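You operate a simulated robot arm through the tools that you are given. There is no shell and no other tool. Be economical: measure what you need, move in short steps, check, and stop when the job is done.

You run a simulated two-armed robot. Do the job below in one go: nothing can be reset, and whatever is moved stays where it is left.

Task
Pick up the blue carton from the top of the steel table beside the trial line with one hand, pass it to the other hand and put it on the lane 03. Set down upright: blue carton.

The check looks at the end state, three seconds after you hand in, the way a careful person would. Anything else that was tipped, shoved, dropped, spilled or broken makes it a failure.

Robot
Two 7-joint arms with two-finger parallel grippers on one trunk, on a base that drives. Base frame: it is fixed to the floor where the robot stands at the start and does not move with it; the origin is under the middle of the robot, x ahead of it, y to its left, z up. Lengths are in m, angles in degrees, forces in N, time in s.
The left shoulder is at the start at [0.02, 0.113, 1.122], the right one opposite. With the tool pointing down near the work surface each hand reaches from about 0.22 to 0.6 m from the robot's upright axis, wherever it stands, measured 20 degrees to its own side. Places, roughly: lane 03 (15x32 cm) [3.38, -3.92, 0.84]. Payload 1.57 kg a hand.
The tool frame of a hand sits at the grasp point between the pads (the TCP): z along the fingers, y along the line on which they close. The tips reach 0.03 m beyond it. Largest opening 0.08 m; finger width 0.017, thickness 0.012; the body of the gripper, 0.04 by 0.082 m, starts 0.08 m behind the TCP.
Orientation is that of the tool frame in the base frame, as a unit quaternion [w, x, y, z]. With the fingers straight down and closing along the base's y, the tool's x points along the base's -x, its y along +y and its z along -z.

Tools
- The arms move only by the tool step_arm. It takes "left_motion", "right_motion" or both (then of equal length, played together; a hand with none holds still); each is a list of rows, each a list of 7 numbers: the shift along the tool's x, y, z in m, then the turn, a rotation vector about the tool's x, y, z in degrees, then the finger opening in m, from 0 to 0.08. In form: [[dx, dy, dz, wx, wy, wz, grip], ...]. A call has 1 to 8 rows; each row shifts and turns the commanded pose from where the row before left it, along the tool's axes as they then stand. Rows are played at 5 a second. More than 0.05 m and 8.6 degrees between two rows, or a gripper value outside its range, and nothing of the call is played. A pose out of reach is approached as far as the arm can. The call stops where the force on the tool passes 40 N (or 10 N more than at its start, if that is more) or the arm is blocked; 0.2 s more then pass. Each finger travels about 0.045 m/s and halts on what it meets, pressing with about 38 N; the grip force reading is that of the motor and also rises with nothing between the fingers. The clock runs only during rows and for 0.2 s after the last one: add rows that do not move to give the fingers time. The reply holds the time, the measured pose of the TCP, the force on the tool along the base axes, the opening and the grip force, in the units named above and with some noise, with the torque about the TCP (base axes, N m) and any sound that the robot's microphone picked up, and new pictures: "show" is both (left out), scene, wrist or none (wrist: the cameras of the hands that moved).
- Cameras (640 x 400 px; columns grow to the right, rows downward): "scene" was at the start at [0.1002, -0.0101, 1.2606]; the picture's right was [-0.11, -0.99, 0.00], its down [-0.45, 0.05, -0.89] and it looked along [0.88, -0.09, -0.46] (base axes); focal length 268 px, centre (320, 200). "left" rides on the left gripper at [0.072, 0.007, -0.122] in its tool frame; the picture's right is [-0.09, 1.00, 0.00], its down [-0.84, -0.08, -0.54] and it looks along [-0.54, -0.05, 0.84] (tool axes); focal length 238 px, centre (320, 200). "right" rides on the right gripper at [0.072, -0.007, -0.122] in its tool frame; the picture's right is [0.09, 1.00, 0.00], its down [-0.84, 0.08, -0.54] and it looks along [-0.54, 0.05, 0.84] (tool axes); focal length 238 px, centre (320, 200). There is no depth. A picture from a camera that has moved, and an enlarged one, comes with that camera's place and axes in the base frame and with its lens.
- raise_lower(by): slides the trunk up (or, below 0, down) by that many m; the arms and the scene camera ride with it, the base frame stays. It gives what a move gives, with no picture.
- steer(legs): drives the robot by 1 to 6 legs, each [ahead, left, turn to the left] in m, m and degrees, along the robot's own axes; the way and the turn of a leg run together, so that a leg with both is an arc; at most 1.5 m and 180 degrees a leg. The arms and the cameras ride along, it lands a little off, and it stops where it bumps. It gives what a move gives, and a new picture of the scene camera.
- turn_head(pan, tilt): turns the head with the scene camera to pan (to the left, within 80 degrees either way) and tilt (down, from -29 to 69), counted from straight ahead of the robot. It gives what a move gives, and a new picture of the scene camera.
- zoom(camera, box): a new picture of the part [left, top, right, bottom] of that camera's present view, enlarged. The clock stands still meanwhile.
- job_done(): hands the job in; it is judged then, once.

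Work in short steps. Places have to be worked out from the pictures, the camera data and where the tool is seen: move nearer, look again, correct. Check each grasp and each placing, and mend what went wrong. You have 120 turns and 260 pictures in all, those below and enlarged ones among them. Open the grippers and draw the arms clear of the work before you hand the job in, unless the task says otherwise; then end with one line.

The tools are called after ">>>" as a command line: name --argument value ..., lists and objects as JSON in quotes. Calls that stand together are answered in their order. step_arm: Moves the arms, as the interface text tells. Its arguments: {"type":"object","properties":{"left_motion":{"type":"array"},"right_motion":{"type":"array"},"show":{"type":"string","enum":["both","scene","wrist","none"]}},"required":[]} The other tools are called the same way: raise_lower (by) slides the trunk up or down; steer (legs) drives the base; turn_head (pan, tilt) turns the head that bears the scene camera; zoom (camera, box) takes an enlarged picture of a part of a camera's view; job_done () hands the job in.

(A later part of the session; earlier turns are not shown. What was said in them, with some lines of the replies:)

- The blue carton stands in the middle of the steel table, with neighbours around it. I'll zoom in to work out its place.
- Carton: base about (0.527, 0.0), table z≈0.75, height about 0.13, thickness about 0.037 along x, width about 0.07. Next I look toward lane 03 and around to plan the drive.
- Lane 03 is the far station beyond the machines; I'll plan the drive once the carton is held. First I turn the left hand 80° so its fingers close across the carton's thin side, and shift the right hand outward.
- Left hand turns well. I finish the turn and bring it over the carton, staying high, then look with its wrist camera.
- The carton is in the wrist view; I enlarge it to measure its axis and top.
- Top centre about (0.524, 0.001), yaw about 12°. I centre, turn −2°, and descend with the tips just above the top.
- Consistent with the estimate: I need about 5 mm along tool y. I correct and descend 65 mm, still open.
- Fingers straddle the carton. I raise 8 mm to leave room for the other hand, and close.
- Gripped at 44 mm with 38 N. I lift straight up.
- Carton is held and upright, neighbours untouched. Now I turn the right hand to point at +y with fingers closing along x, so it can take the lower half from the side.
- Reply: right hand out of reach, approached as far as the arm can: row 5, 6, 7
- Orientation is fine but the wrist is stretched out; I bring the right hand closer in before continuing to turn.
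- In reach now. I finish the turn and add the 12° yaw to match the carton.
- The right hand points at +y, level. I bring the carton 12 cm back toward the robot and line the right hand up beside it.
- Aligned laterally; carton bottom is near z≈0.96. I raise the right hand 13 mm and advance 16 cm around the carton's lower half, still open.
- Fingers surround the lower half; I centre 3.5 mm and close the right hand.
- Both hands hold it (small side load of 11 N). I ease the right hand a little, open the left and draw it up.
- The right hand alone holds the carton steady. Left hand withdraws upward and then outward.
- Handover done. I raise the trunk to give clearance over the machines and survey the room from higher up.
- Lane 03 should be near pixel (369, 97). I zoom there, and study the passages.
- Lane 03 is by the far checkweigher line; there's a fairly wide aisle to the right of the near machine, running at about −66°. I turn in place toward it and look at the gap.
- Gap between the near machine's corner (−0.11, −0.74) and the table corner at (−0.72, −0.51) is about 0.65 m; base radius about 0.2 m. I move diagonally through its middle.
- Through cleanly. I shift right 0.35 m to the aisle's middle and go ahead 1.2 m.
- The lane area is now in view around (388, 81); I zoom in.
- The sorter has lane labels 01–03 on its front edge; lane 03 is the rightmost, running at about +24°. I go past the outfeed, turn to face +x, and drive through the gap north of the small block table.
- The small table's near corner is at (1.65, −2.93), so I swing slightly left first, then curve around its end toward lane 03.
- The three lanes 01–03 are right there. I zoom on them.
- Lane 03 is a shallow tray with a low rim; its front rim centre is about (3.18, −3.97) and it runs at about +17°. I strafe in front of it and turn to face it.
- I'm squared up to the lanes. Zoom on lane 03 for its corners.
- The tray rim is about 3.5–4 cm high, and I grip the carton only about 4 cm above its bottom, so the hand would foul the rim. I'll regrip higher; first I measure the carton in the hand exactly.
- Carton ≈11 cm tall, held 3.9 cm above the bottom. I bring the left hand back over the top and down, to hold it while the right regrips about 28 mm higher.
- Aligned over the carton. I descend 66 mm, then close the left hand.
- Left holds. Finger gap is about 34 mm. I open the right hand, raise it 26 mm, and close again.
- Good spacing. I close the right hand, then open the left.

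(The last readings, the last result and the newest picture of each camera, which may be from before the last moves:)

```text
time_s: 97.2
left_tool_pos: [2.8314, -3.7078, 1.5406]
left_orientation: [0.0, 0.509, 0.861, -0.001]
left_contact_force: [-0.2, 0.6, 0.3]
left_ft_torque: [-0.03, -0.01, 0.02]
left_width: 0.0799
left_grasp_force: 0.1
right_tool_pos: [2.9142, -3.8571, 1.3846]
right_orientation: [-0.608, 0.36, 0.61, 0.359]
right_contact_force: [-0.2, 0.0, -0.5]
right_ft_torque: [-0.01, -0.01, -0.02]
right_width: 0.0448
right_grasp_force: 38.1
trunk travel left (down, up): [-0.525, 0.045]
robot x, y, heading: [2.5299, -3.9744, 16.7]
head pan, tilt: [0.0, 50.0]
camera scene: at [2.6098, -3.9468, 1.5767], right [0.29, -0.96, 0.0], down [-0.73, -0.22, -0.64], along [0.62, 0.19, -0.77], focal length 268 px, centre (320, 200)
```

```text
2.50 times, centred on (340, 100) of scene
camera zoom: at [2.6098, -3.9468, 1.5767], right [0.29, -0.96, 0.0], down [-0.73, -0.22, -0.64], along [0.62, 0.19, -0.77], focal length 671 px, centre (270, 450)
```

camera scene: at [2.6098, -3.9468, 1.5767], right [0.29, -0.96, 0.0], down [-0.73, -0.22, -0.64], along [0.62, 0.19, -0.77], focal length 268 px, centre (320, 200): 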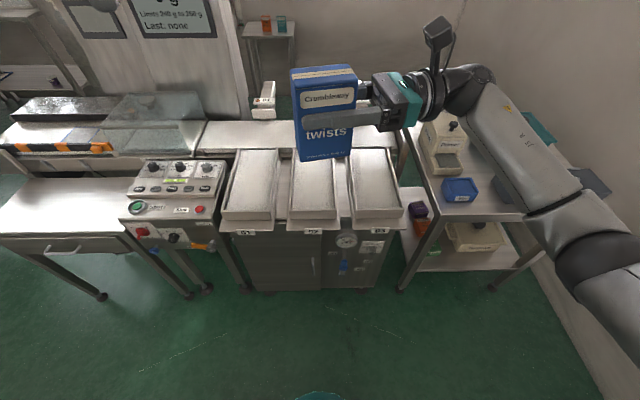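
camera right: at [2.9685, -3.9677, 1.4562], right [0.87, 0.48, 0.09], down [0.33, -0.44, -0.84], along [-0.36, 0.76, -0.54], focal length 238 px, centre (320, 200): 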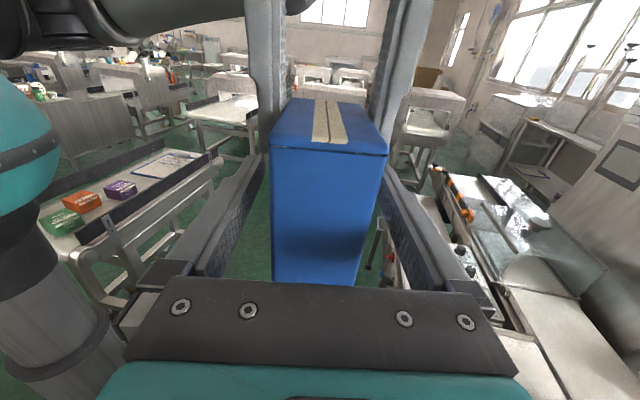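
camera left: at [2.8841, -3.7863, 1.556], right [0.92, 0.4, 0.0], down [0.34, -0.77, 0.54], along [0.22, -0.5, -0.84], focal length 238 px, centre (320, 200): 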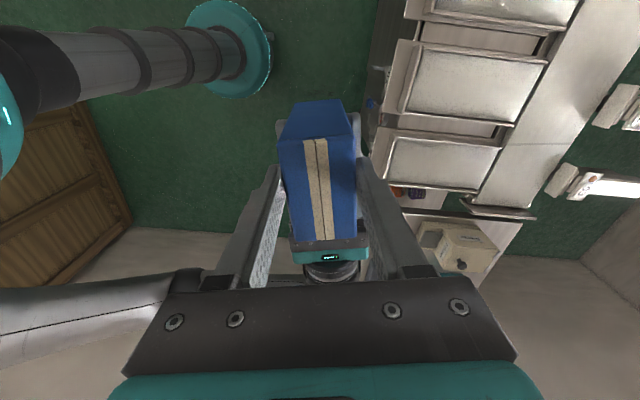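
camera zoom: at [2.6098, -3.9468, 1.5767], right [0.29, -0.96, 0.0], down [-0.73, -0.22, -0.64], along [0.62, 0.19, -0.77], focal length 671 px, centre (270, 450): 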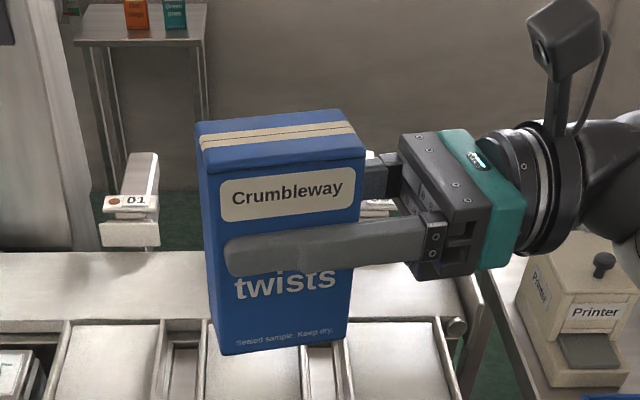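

Secure, now 6.5 cm above the bottom. I swing the right hand about the vertical so it points forward along the lane.

>>> step_arm --right_motion '[[0, 0.015, -0.02, -8.5, 0, 0, 0.03], [0, 0.015, -0.02, -8.5, 0, 0, 0.03], [0, 0.015, -0.02, -8.5, 0, 0, 0.03], [0, 0, 0, -8.5, 0, 0, 0.03], [0, 0, 0, -8.5, 0, 0, 0.03], [0, 0, 0, -8.5, 0, 0, 0.03], [0, 0, 0, 0, 0, 0, 0.03]]' --show "scene"

```text
time_s: 98.8
left_tool_pos: [2.8338, -3.7094, 1.5425]
left_orientation: [0.001, 0.51, 0.86, 0.0]
left_contact_force: [0.9, -0.1, 1.5]
left_ft_torque: [-0.02, 0.01, -0.01]
left_width: 0.0803
left_grasp_force: 0.1
right_tool_pos: [2.9777, -3.8967, 1.3841]
right_orientation: [-0.394, 0.586, 0.396, 0.587]
right_contact_force: [-0.7, -0.2, -0.6]
right_ft_torque: [0.01, -0.02, -0.01]
right_width: 0.0443
right_grasp_force: 38.3
trunk travel left (down, up): [-0.525, 0.045]
robot x, y, heading: [2.5292, -3.9696, 17.0]
head pan, tilt: [0.0, 50.0]
camera scene: at [2.6118, -3.9484, 1.5766], right [0.29, -0.96, 0.0], down [-0.73, -0.22, -0.64], along [0.62, 0.19, -0.77], focal length 268 px, centre (320, 200)
```

scene: 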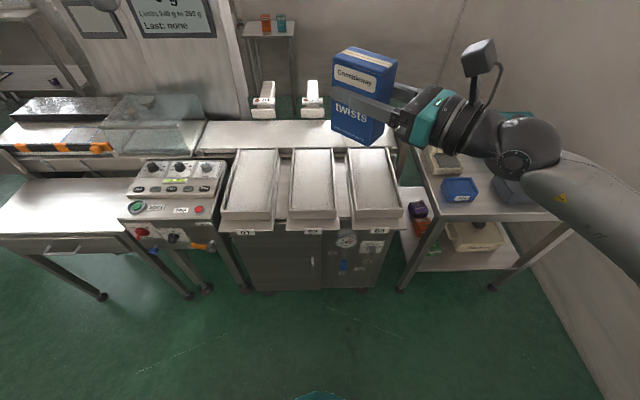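

Going well and in reach. I continue the remaining 51°.

>>> step_arm --right_motion '[[0, 0, 0, -8.5, 0, 0, 0.03], [0, 0, 0, -8.5, 0, 0, 0.03], [0, 0, 0, -8.5, 0, 0, 0.03], [0, 0, 0, -8.5, 0, 0, 0.03], [0, 0, 0, -8.5, 0, 0, 0.03], [0, 0, 0, -8.5, 0, 0, 0.03], [0, 0, 0, 0, 0, 0, 0.03]]' --show "scene"

```text
time_s: 100.0
left_tool_pos: [2.8327, -3.7111, 1.5425]
left_orientation: [0.0, 0.509, 0.861, 0.0]
left_contact_force: [-0.8, 0.9, 0.0]
left_ft_torque: [0.0, 0.01, 0.0]
left_width: 0.08
left_grasp_force: 0.1
right_tool_pos: [3.0027, -3.968, 1.3435]
right_orientation: [-0.078, 0.67, 0.245, 0.697]
right_contact_force: [0.6, 0.0, 0.3]
right_ft_torque: [0.01, 0.03, 0.03]
right_width: 0.0448
right_grasp_force: 38.1
right hand out of reach, approached as far as the arm can: row 4, 5, 6
trunk travel left (down, up): [-0.525, 0.045]
robot x, y, heading: [2.5301, -3.9694, 17.0]
head pan, tilt: [0.0, 50.0]
stopped in row 6 (right hand): the arm was blocked; the commanded pose is now the measured one
camera scene: at [2.6116, -3.9499, 1.5767], right [0.29, -0.96, 0.0], down [-0.73, -0.22, -0.64], along [0.62, 0.19, -0.77], focal length 268 px, centre (320, 200)
```

scene: 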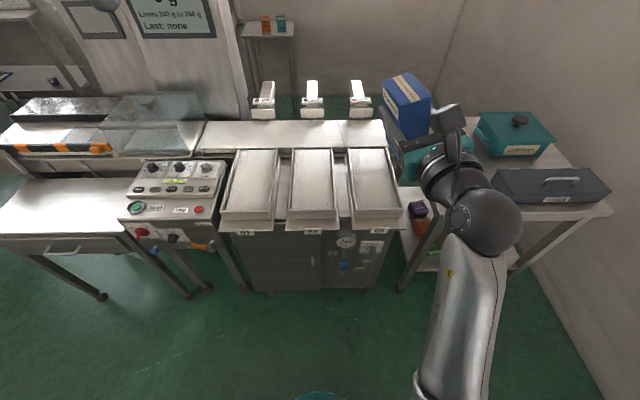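

The wrist hit a limit at the end and rolled about 14°. I back the turn off and level the carton; the robot itself will turn to make up the heading.

>>> step_arm --right_motion '[[0, 0, 0, 8, 0, 0, 0.03], [0, 0, 0, 8, 0, 0, 0.03], [0, 0, 0, 0, 0, 6.8, 0.03], [0, 0, 0, 0, 0, 6.8, 0.03], [0, 0, 0, 0, 0, 0, 0.03]]' --show "scene"

```text
time_s: 101.2
left_tool_pos: [2.8327, -3.7089, 1.5424]
left_orientation: [-0.001, 0.51, 0.86, 0.0]
left_contact_force: [1.0, 1.0, 0.5]
left_ft_torque: [0.01, -0.02, -0.04]
left_width: 0.0798
left_grasp_force: 0.2
right_tool_pos: [3.0034, -3.9666, 1.3448]
right_orientation: [-0.248, 0.687, 0.261, 0.631]
right_contact_force: [0.3, 0.3, -0.8]
right_ft_torque: [0.0, 0.0, -0.01]
right_width: 0.0446
right_grasp_force: 38.1
trunk travel left (down, up): [-0.525, 0.045]
robot x, y, heading: [2.5277, -3.9708, 16.5]
head pan, tilt: [0.0, 50.0]
camera scene: at [2.6112, -3.9481, 1.5766], right [0.29, -0.96, 0.0], down [-0.73, -0.22, -0.64], along [0.62, 0.19, -0.77], focal length 268 px, centre (320, 200)
```

scene: 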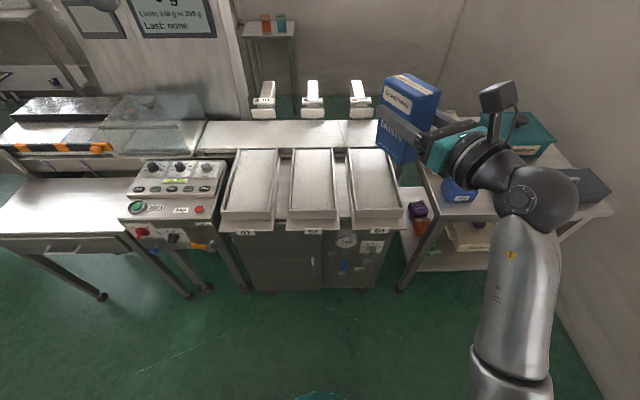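

Tilt now about 5° in pitch; I correct it and extend the hand 9 cm forward for base clearance.

>>> step_arm --right_motion '[[0, 0, 0, 0, 4.6, 0, 0.03], [0, 0.013, 0.027, 0, 0, 0, 0.03], [0, 0.013, 0.027, 0, 0, 0, 0.03], [0, 0.013, 0.027, 0, 0, 0, 0.03], [0, 0, 0, 0, 0, 0, 0.03]]' --show "none"

```text
time_s: 102.4
left_tool_pos: [2.8321, -3.7081, 1.5426]
left_orientation: [0.0, 0.508, 0.861, 0.0]
left_contact_force: [-0.2, 0.4, 0.7]
left_ft_torque: [0.0, -0.07, -0.01]
left_width: 0.0801
left_grasp_force: 0.2
right_tool_pos: [3.0886, -3.9445, 1.3416]
right_orientation: [-0.258, 0.662, 0.25, 0.658]
right_contact_force: [-0.1, -0.7, 0.1]
right_ft_torque: [-0.03, 0.02, 0.01]
right_width: 0.0449
right_grasp_force: 37.9
trunk travel left (down, up): [-0.525, 0.045]
robot x, y, heading: [2.5288, -3.9733, 17.1]
head pan, tilt: [0.0, 50.0]
```

Upright again. Now I turn the robot −25° and shift so the carton hovers above lane 03's front part.

>>> steer --legs '[[0, 0, -25], [0.16, 0.259, 0]]'

>>> turn_head --pan 0 --tilt 55

```text
time_s: 105.7
left_tool_pos: [3.1145, -3.6371, 1.5416]
left_orientation: [0.0, 0.685, 0.729, 0.0]
left_contact_force: [0.0, 0.1, 0.8]
left_ft_torque: [-0.02, 0.03, 0.01]
left_width: 0.0801
left_grasp_force: 0.0
right_tool_pos: [3.2461, -3.9584, 1.3434]
right_orientation: [-0.108, 0.7, 0.101, 0.698]
right_contact_force: [-0.2, -0.7, 0.2]
right_ft_torque: [-0.01, 0.0, -0.03]
right_width: 0.0447
right_grasp_force: 37.9
trunk travel left (down, up): [-0.525, 0.045]
robot x, y, heading: [2.7285, -3.7495, -8.4]
head pan, tilt: [0.0, 50.0]
camera scene: at [2.8136, -3.7591, 1.5766], right [-0.15, -0.99, 0.0], down [-0.76, 0.11, -0.64], along [0.64, -0.09, -0.77], focal length 268 px, centre (320, 200)
```

scene: 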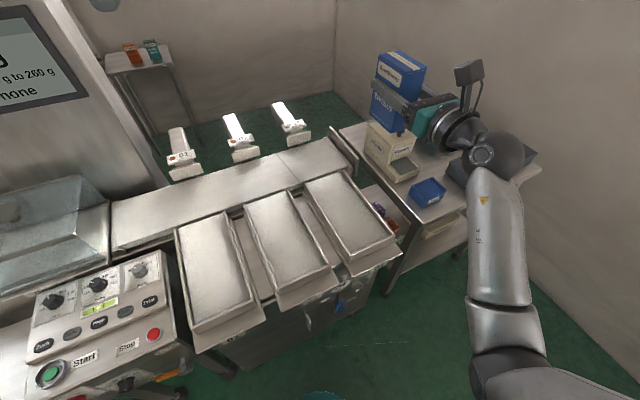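

```text
time_s: 106.4
left_tool_pos: [3.1158, -3.6379, 1.5418]
left_orientation: [0.0, 0.685, 0.728, 0.0]
left_contact_force: [-0.4, -0.4, 0.6]
left_ft_torque: [0.01, 0.0, 0.0]
left_width: 0.0799
left_grasp_force: 0.1
right_tool_pos: [3.2465, -3.9591, 1.3431]
right_orientation: [-0.107, 0.701, 0.099, 0.698]
right_contact_force: [-0.5, 0.7, -0.1]
right_ft_torque: [-0.05, 0.01, 0.01]
right_width: 0.0445
right_grasp_force: 38.0
trunk travel left (down, up): [-0.525, 0.045]
robot x, y, heading: [2.7269, -3.7454, -8.4]
head pan, tilt: [0.0, 55.0]
camera scene: at [2.8084, -3.7587, 1.5701], right [-0.15, -0.99, 0.0], down [-0.81, 0.12, -0.57], along [0.57, -0.08, -0.82], focal length 268 px, centre (320, 200)
```

scene: 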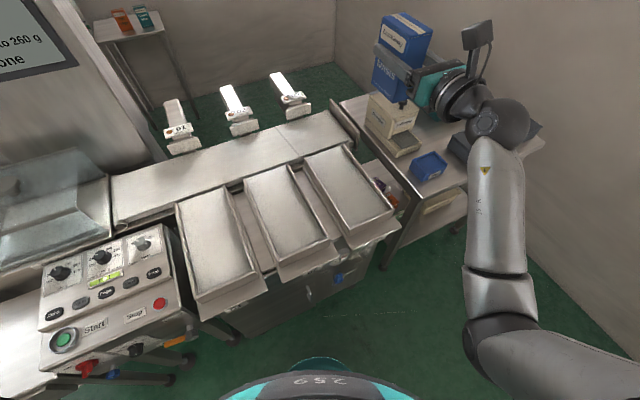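

I triangulate the lane's corners from this second viewpoint.

>>> zoom --camera "scene" --box '[280, 130, 420, 270]'

>>> zoom --camera "left" --box '[0, 0, 640, 400]'

```text
2.86 times, centred on (350, 200) of scene
camera zoom: at [2.8084, -3.7587, 1.5701], right [-0.15, -0.99, 0.0], down [-0.81, 0.12, -0.57], along [0.57, -0.08, -0.82], focal length 767 px, centre (234, 200)
```

zoom: 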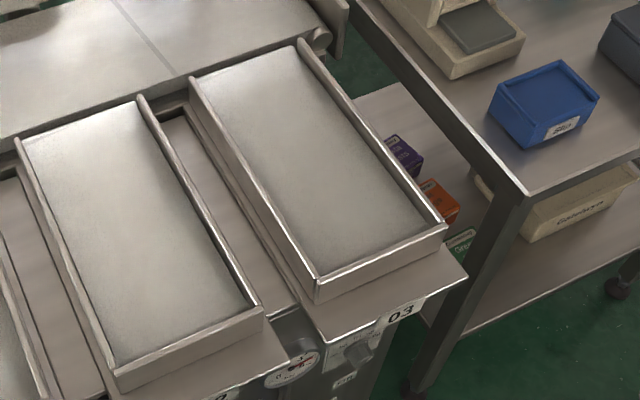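

```text
1.00 times, centred on (320, 200) of left (not enlarged: the box is as wide or as high as the picture)
camera zoom: at [3.1186, -3.5644, 1.6644], right [1.0, -0.03, 0.0], down [-0.03, -0.84, 0.54], along [-0.02, -0.54, -0.84], focal length 238 px, centre (320, 200)
```

zoom: 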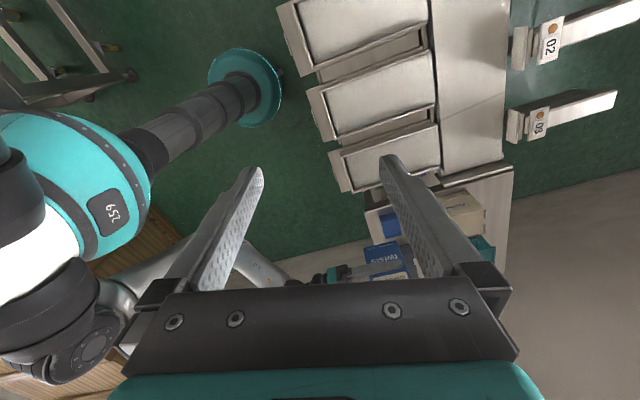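

Triangulated: front rim corners (3.175, −3.901) and (3.227, −4.056), rim top z≈0.868, lane floor ≈0.84; the hand is centred and aligned. I advance 3 cm, then lower the trunk 0.36 m.

>>> step_arm --right_motion '[[0, 0, 0.015, 0, 0, 0, 0.03], [0, 0, 0.015, 0, 0, 0, 0.03], [0, 0, 0, 0, 0, 0, 0.03]]' --show "none"

>>> raise_lower --by -0.36

>>> turn_head --pan -20 --tilt 45

```text
time_s: 107.2
left_tool_pos: [3.116, -3.6375, 1.5431]
left_orientation: [-0.001, 0.686, 0.728, 0.001]
left_contact_force: [-0.1, 0.3, 0.1]
left_ft_torque: [-0.01, -0.02, 0.06]
left_width: 0.0802
left_grasp_force: 0.1
right_tool_pos: [3.2748, -3.9509, 1.3383]
right_orientation: [-0.107, 0.701, 0.1, 0.698]
right_contact_force: [-0.3, -0.3, 0.0]
right_ft_torque: [0.03, -0.01, -0.01]
right_width: 0.0446
right_grasp_force: 37.7
trunk travel left (down, up): [-0.525, 0.045]
robot x, y, heading: [2.7286, -3.7445, -8.5]
head pan, tilt: [0.0, 55.0]
```

```text
time_s: 110.7
left_tool_pos: [3.1154, -3.6376, 1.1831]
left_orientation: [0.0, 0.686, 0.728, -0.001]
left_contact_force: [-0.3, 0.0, -0.4]
left_ft_torque: [0.03, -0.01, 0.03]
left_width: 0.0801
left_grasp_force: 0.1
right_tool_pos: [3.2758, -3.9506, 0.9786]
right_orientation: [-0.107, 0.701, 0.099, 0.698]
right_contact_force: [-0.2, 0.5, -0.6]
right_ft_torque: [0.03, 0.02, -0.01]
right_width: 0.0446
right_grasp_force: 38.2
trunk travel left (down, up): [-0.165, 0.405]
robot x, y, heading: [2.7287, -3.7435, -8.6]
head pan, tilt: [0.0, 55.0]
```

```text
time_s: 111.5
left_tool_pos: [3.1164, -3.6372, 1.1832]
left_orientation: [0.0, 0.685, 0.729, 0.0]
left_contact_force: [-0.3, -0.1, 0.7]
left_ft_torque: [-0.02, 0.01, -0.02]
left_width: 0.0802
left_grasp_force: 0.0
right_tool_pos: [3.276, -3.9504, 0.98]
right_orientation: [-0.107, 0.701, 0.1, 0.698]
right_contact_force: [0.4, 1.1, -0.6]
right_ft_torque: [0.01, 0.0, 0.02]
right_width: 0.0448
right_grasp_force: 38.3
trunk travel left (down, up): [-0.165, 0.405]
robot x, y, heading: [2.726, -3.7489, -8.7]
head pan, tilt: [-20.0, 45.0]
camera scene: at [2.8085, -3.7868, 1.2235], right [-0.48, -0.88, 0.0], down [-0.62, 0.34, -0.71], along [0.62, -0.34, -0.71], focal length 268 px, centre (320, 200)
```

scene: 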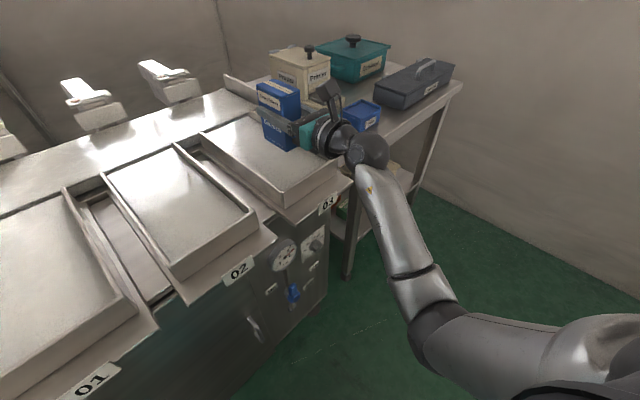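

The carton is above the lane. I zoom in to check clearances before the last centimetres.

>>> zoom --camera "scene" --box '[200, 60, 420, 220]'

>>> zoom --camera "right" --box '[0, 0, 640, 400]'

>>> zoom --camera "left" --box '[260, 100, 520, 300]'

```text
2.50 times, centred on (310, 140) of scene
camera zoom: at [2.8085, -3.7868, 1.2235], right [-0.48, -0.88, 0.0], down [-0.62, 0.34, -0.71], along [0.62, -0.34, -0.71], focal length 671 px, centre (345, 350)
```

zoom: 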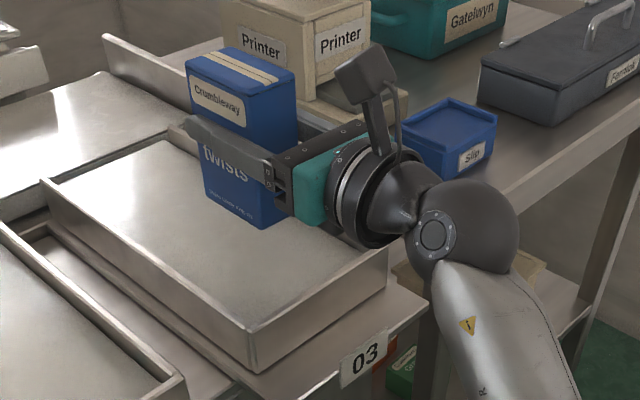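

```text
1.00 times, centred on (320, 200) of right (not enlarged: the box is as wide or as high as the picture)
camera zoom: at [3.1573, -3.9797, 1.0513], right [0.29, -0.95, 0.08], down [-0.5, -0.22, -0.84], along [0.82, 0.2, -0.54], focal length 238 px, centre (320, 200)
```

zoom: 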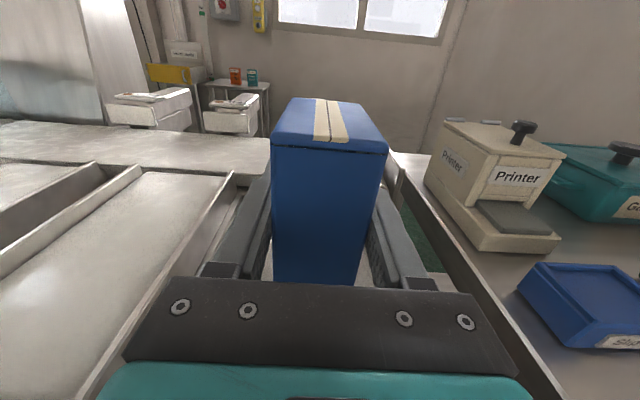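

```text
2.00 times, centred on (390, 200) of left
camera zoom: at [3.1185, -3.5645, 1.3045], right [1.0, -0.03, 0.0], down [-0.03, -0.84, 0.54], along [-0.02, -0.54, -0.84], focal length 477 px, centre (180, 200)
```

zoom: 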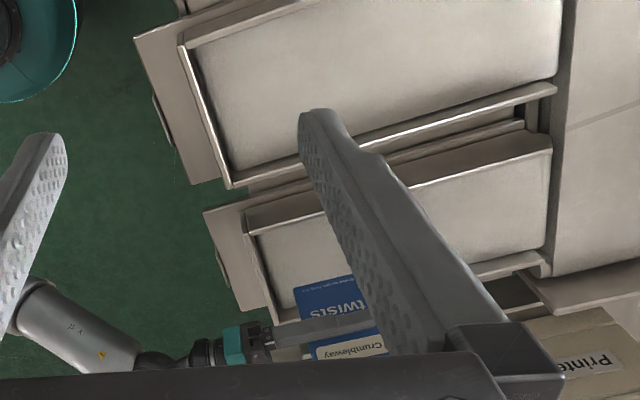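

Laterally centred between the rims. I lower 5.5 cm more, then check again.

>>> raise_lower --by -0.055

>>> zoom --camera "scene" --box '[200, 40, 420, 200]'

>>> zoom --camera "left" --box '[260, 100, 520, 300]'

```text
time_s: 112.5
left_tool_pos: [3.1159, -3.637, 1.1273]
left_orientation: [0.0, 0.685, 0.729, 0.0]
left_contact_force: [0.4, 0.2, 0.4]
left_ft_torque: [0.04, 0.0, -0.02]
left_width: 0.0799
left_grasp_force: 0.0
right_tool_pos: [3.2759, -3.9506, 0.9241]
right_orientation: [-0.108, 0.701, 0.1, 0.698]
right_contact_force: [0.4, 0.2, -0.1]
right_ft_torque: [0.0, 0.02, 0.05]
right_width: 0.0446
right_grasp_force: 37.5
trunk travel left (down, up): [-0.11, 0.46]
robot x, y, heading: [2.7308, -3.7437, -8.7]
head pan, tilt: [-20.0, 45.0]
```

```text
2.50 times, centred on (310, 120) of scene
camera zoom: at [2.8084, -3.7869, 1.1686], right [-0.48, -0.88, 0.0], down [-0.62, 0.34, -0.71], along [0.62, -0.34, -0.71], focal length 671 px, centre (345, 400)
```

zoom: 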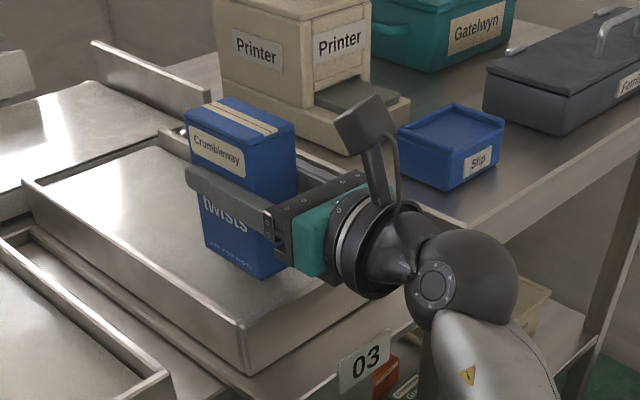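

```text
2.00 times, centred on (390, 200) of left
camera zoom: at [3.1184, -3.5645, 1.2495], right [1.0, -0.03, 0.0], down [-0.03, -0.84, 0.54], along [-0.02, -0.54, -0.84], focal length 477 px, centre (180, 200)
```

zoom: 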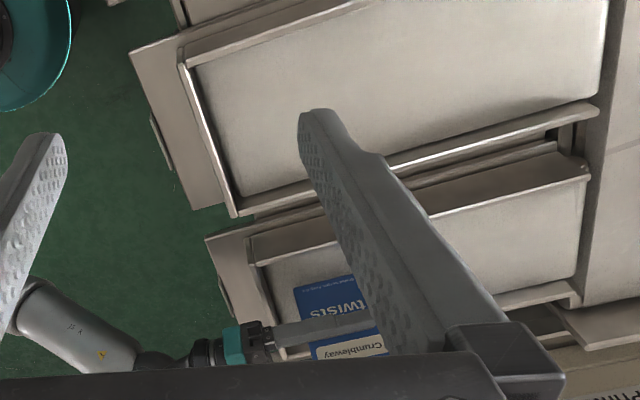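

Clear so far, about 2 cm to go. I lower with the arm in small steps watching the force.

>>> step_arm --right_motion '[[-0.004, 0, 0, 0, 0, 0, 0.03], [-0.004, 0, 0, 0, 0, 0, 0.03], [-0.004, 0, 0, 0, 0, 0, 0.03], [0, 0, 0, 0, 0, 0, 0.03]]' --show "none"

>>> step_arm --right_motion '[[-0.003, 0, 0, 0, 0, 0, 0.03], [0, 0, 0, 0, 0, 0, 0.03]]' --show "wrist"

>>> zoom --camera "scene" --box '[220, 60, 380, 200]'

```text
time_s: 113.5
left_tool_pos: [3.1161, -3.636, 1.1273]
left_orientation: [0.0, 0.685, 0.729, 0.0]
left_contact_force: [0.0, -0.2, 0.2]
left_ft_torque: [0.02, 0.02, 0.02]
left_width: 0.0798
left_grasp_force: 0.0
right_tool_pos: [3.2778, -3.9505, 0.9135]
right_orientation: [-0.107, 0.701, 0.1, 0.698]
right_contact_force: [0.2, -1.2, 0.1]
right_ft_torque: [0.0, 0.01, 0.02]
right_width: 0.0446
right_grasp_force: 37.8
trunk travel left (down, up): [-0.11, 0.46]
robot x, y, heading: [2.7296, -3.7457, -8.7]
head pan, tilt: [-20.0, 45.0]
```

```text
time_s: 114.1
left_tool_pos: [3.1179, -3.6378, 1.1271]
left_orientation: [0.0, 0.685, 0.728, 0.0]
left_contact_force: [0.3, -1.0, 0.2]
left_ft_torque: [0.0, -0.02, 0.0]
left_width: 0.0799
left_grasp_force: 0.0
right_tool_pos: [3.2766, -3.9492, 0.9102]
right_orientation: [-0.106, 0.701, 0.101, 0.698]
right_contact_force: [0.3, 0.4, -0.3]
right_ft_torque: [-0.02, -0.01, -0.03]
right_width: 0.0446
right_grasp_force: 38.2
trunk travel left (down, up): [-0.11, 0.46]
robot x, y, heading: [2.727, -3.746, -8.5]
head pan, tilt: [-20.0, 45.0]
camera right: at [3.1582, -3.9788, 0.9823], right [0.29, -0.95, 0.08], down [-0.5, -0.22, -0.84], along [0.82, 0.2, -0.54], focal length 238 px, centre (320, 200)
```

right: 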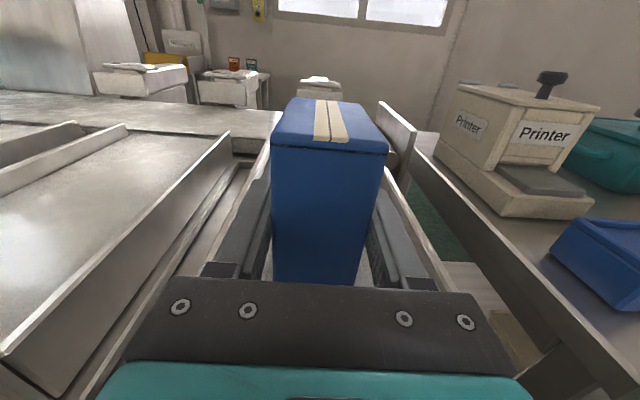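

```text
2.86 times, centred on (300, 130) of scene
camera zoom: at [2.8085, -3.7869, 1.1686], right [-0.48, -0.88, 0.0], down [-0.62, 0.34, -0.71], along [0.62, -0.34, -0.71], focal length 767 px, centre (377, 400)
```

zoom: 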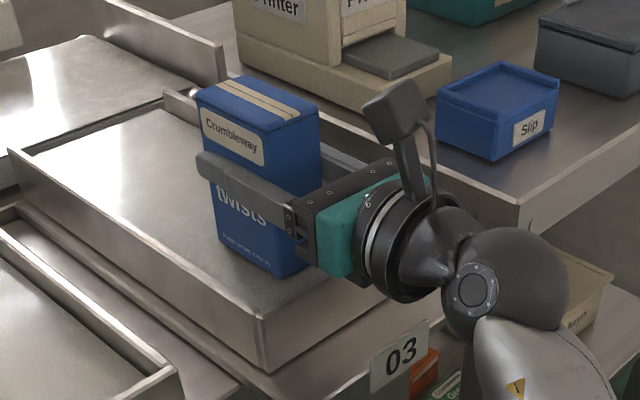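

No contact yet. I continue down in 2–3 mm steps.

>>> step_arm --right_motion '[[-0.003, 0, 0, 0, 0, 0, 0.03], [-0.002, 0, 0, 0, 0, 0, 0.03], [0, 0, 0, 0, 0, 0, 0.03]]' --show "none"

```text
time_s: 114.9
left_tool_pos: [3.1139, -3.6366, 1.1277]
left_orientation: [0.001, 0.685, 0.729, 0.0]
left_contact_force: [-0.4, -0.5, 0.9]
left_ft_torque: [0.05, -0.03, -0.03]
left_width: 0.0798
left_grasp_force: 0.0
right_tool_pos: [3.2751, -3.949, 0.9093]
right_orientation: [-0.107, 0.697, 0.102, 0.701]
right_contact_force: [1.6, 3.7, 12.8]
right_ft_torque: [-0.22, 0.3, -0.06]
right_width: 0.0447
right_grasp_force: 38.1
trunk travel left (down, up): [-0.11, 0.46]
robot x, y, heading: [2.7263, -3.7455, -8.4]
head pan, tilt: [-20.0, 45.0]
```

Contact: 13 N with a torque matching the carton's own base edge (about 3 cm from the TCP), so it's on the lane floor. I release.

>>> step_arm --right_motion '[[0.001, 0, 0, 0, 0, 0, 0.044], [0, 0, 0, 0, 0, 0, 0.048], [0, 0, 0, 0, 0, 0, 0.055], [0, 0, 0, 0, 0, 0, 0.07], [0, 0, 0, 0, 0, 0, 0.075], [0, 0, 0, 0, 0, 0, 0.075]]' --show "wrist"

>>> zoom --camera "scene" --box '[220, 60, 380, 200]'

```text
time_s: 116.3
left_tool_pos: [3.1148, -3.6366, 1.1282]
left_orientation: [0.0, 0.684, 0.729, 0.0]
left_contact_force: [0.6, 0.1, 1.1]
left_ft_torque: [-0.03, 0.01, -0.02]
left_width: 0.0799
left_grasp_force: 0.0
right_tool_pos: [3.2767, -3.9495, 0.9059]
right_orientation: [-0.108, 0.7, 0.101, 0.698]
right_contact_force: [0.0, 0.0, -0.5]
right_ft_torque: [0.01, -0.03, -0.03]
right_width: 0.075
right_grasp_force: 0.0
trunk travel left (down, up): [-0.11, 0.46]
robot x, y, heading: [2.7263, -3.7465, -8.5]
head pan, tilt: [-20.0, 45.0]
camera right: at [3.1584, -3.9795, 0.9782], right [0.29, -0.95, 0.08], down [-0.5, -0.22, -0.84], along [0.82, 0.2, -0.54], focal length 238 px, centre (320, 200)
```

right: 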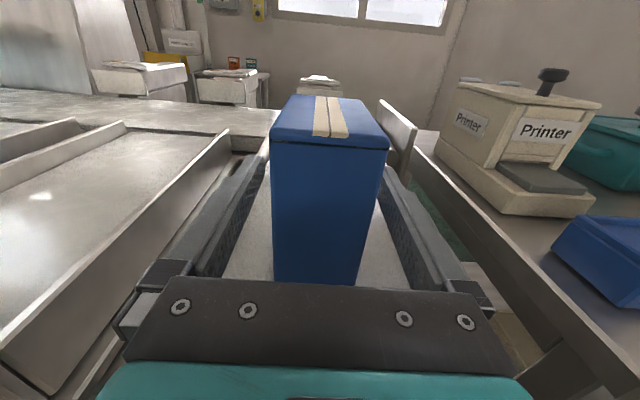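

```text
2.86 times, centred on (300, 130) of scene
camera zoom: at [2.8084, -3.7868, 1.1686], right [-0.48, -0.88, 0.0], down [-0.62, 0.34, -0.71], along [0.62, -0.34, -0.71], focal length 767 px, centre (377, 400)
```

zoom: 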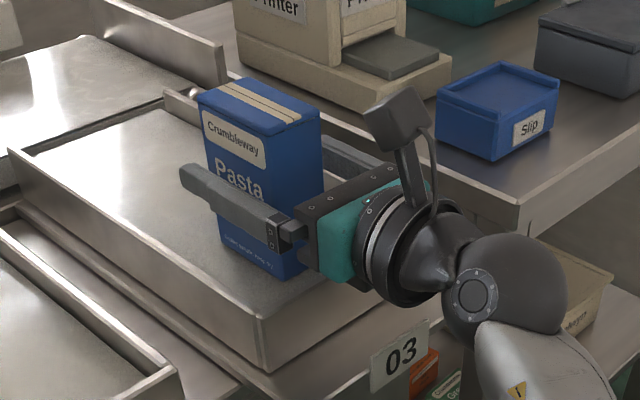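

The carton stands free. I raise the hand slightly and back the fingers off along the tool axis.

>>> step_arm --right_motion '[[0.005, 0, -0.005, 0, 0, 0, 0.075], [0.005, 0, -0.015, 0, 0, 0, 0.075], [0, 0, -0.02, 0, 0, 0, 0.075], [0, 0, -0.02, 0, 0, 0, 0.075], [0, 0, -0.01, 0, 0, 0, 0.075]]' --show "wrist"

```text
time_s: 117.5
left_tool_pos: [3.1157, -3.6369, 1.128]
left_orientation: [0.0, 0.685, 0.729, 0.0]
left_contact_force: [0.4, 0.1, 0.2]
left_ft_torque: [0.03, -0.01, -0.01]
left_width: 0.08
left_grasp_force: 0.0
right_tool_pos: [3.2059, -3.9695, 0.9168]
right_orientation: [-0.107, 0.7, 0.101, 0.698]
right_contact_force: [-0.3, 0.1, 0.2]
right_ft_torque: [-0.01, 0.01, 0.04]
right_width: 0.0749
right_grasp_force: 0.0
trunk travel left (down, up): [-0.11, 0.46]
robot x, y, heading: [2.7264, -3.747, -8.6]
head pan, tilt: [-20.0, 45.0]
camera right: at [3.088, -3.9991, 0.9889], right [0.29, -0.95, 0.08], down [-0.5, -0.22, -0.84], along [0.82, 0.2, -0.54], focal length 238 px, centre (320, 200)
```

right: 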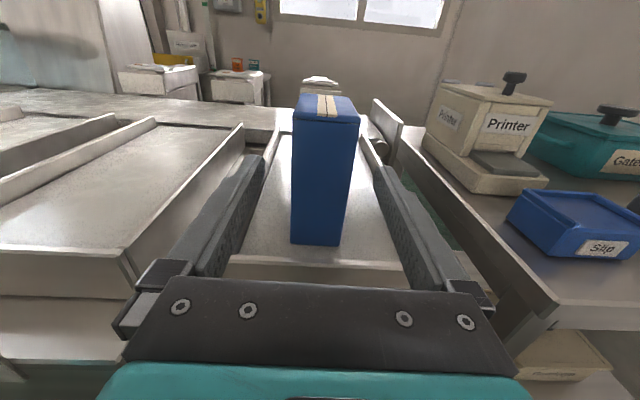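

Carton stands upright well inside lane 03. I back the base away along the tool direction, then look.

>>> steer --legs '[[-0.22, -0.1, 0]]'

>>> zoom --camera "scene" --box '[200, 40, 440, 200]'

```text
time_s: 119.2
left_tool_pos: [2.8963, -3.7061, 1.126]
left_orientation: [-0.001, 0.685, 0.729, 0.001]
left_contact_force: [-0.6, 0.5, -0.5]
left_ft_torque: [-0.01, -0.02, 0.01]
left_width: 0.0801
left_grasp_force: 0.0
right_tool_pos: [2.9882, -4.0392, 0.917]
right_orientation: [-0.108, 0.7, 0.101, 0.698]
right_contact_force: [0.0, -0.3, 0.1]
right_ft_torque: [-0.03, 0.0, 0.02]
right_width: 0.0747
right_grasp_force: 0.0
trunk travel left (down, up): [-0.11, 0.46]
robot x, y, heading: [2.5088, -3.8149, -8.6]
head pan, tilt: [-20.0, 45.0]
camera scene: at [2.589, -3.856, 1.1686], right [-0.48, -0.88, 0.0], down [-0.62, 0.34, -0.71], along [0.62, -0.34, -0.71], focal length 268 px, centre (320, 200)
```

scene: 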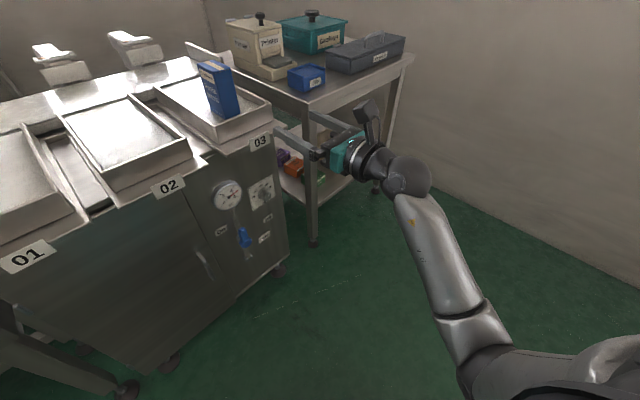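

```text
2.50 times, centred on (320, 120) of scene
camera zoom: at [2.589, -3.856, 1.1686], right [-0.48, -0.88, 0.0], down [-0.62, 0.34, -0.71], along [0.62, -0.34, -0.71], focal length 671 px, centre (320, 400)
```

zoom: 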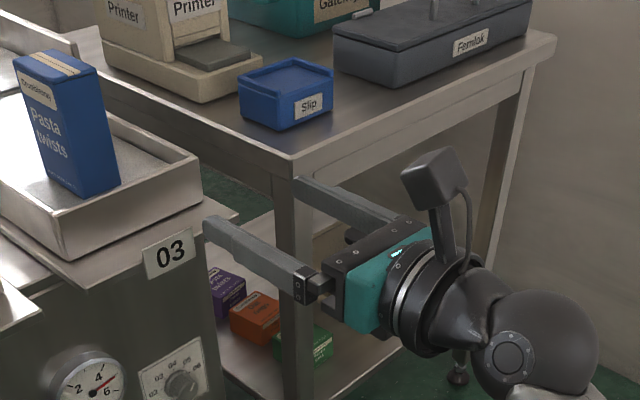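

The blue carton stands upright inside lane 03, both grippers are open and clear, and nothing else moved. I hand in.

>>> job_done

```text
The job is handed in.
```

I picked the blue carton up with the left hand, passed it to the right, and set it down upright in lane 03; both grippers are open and clear, and I saw nothing else disturbed. On the way I handed it back to the left hand briefly so the right could regrip it higher and clear the tray rim.
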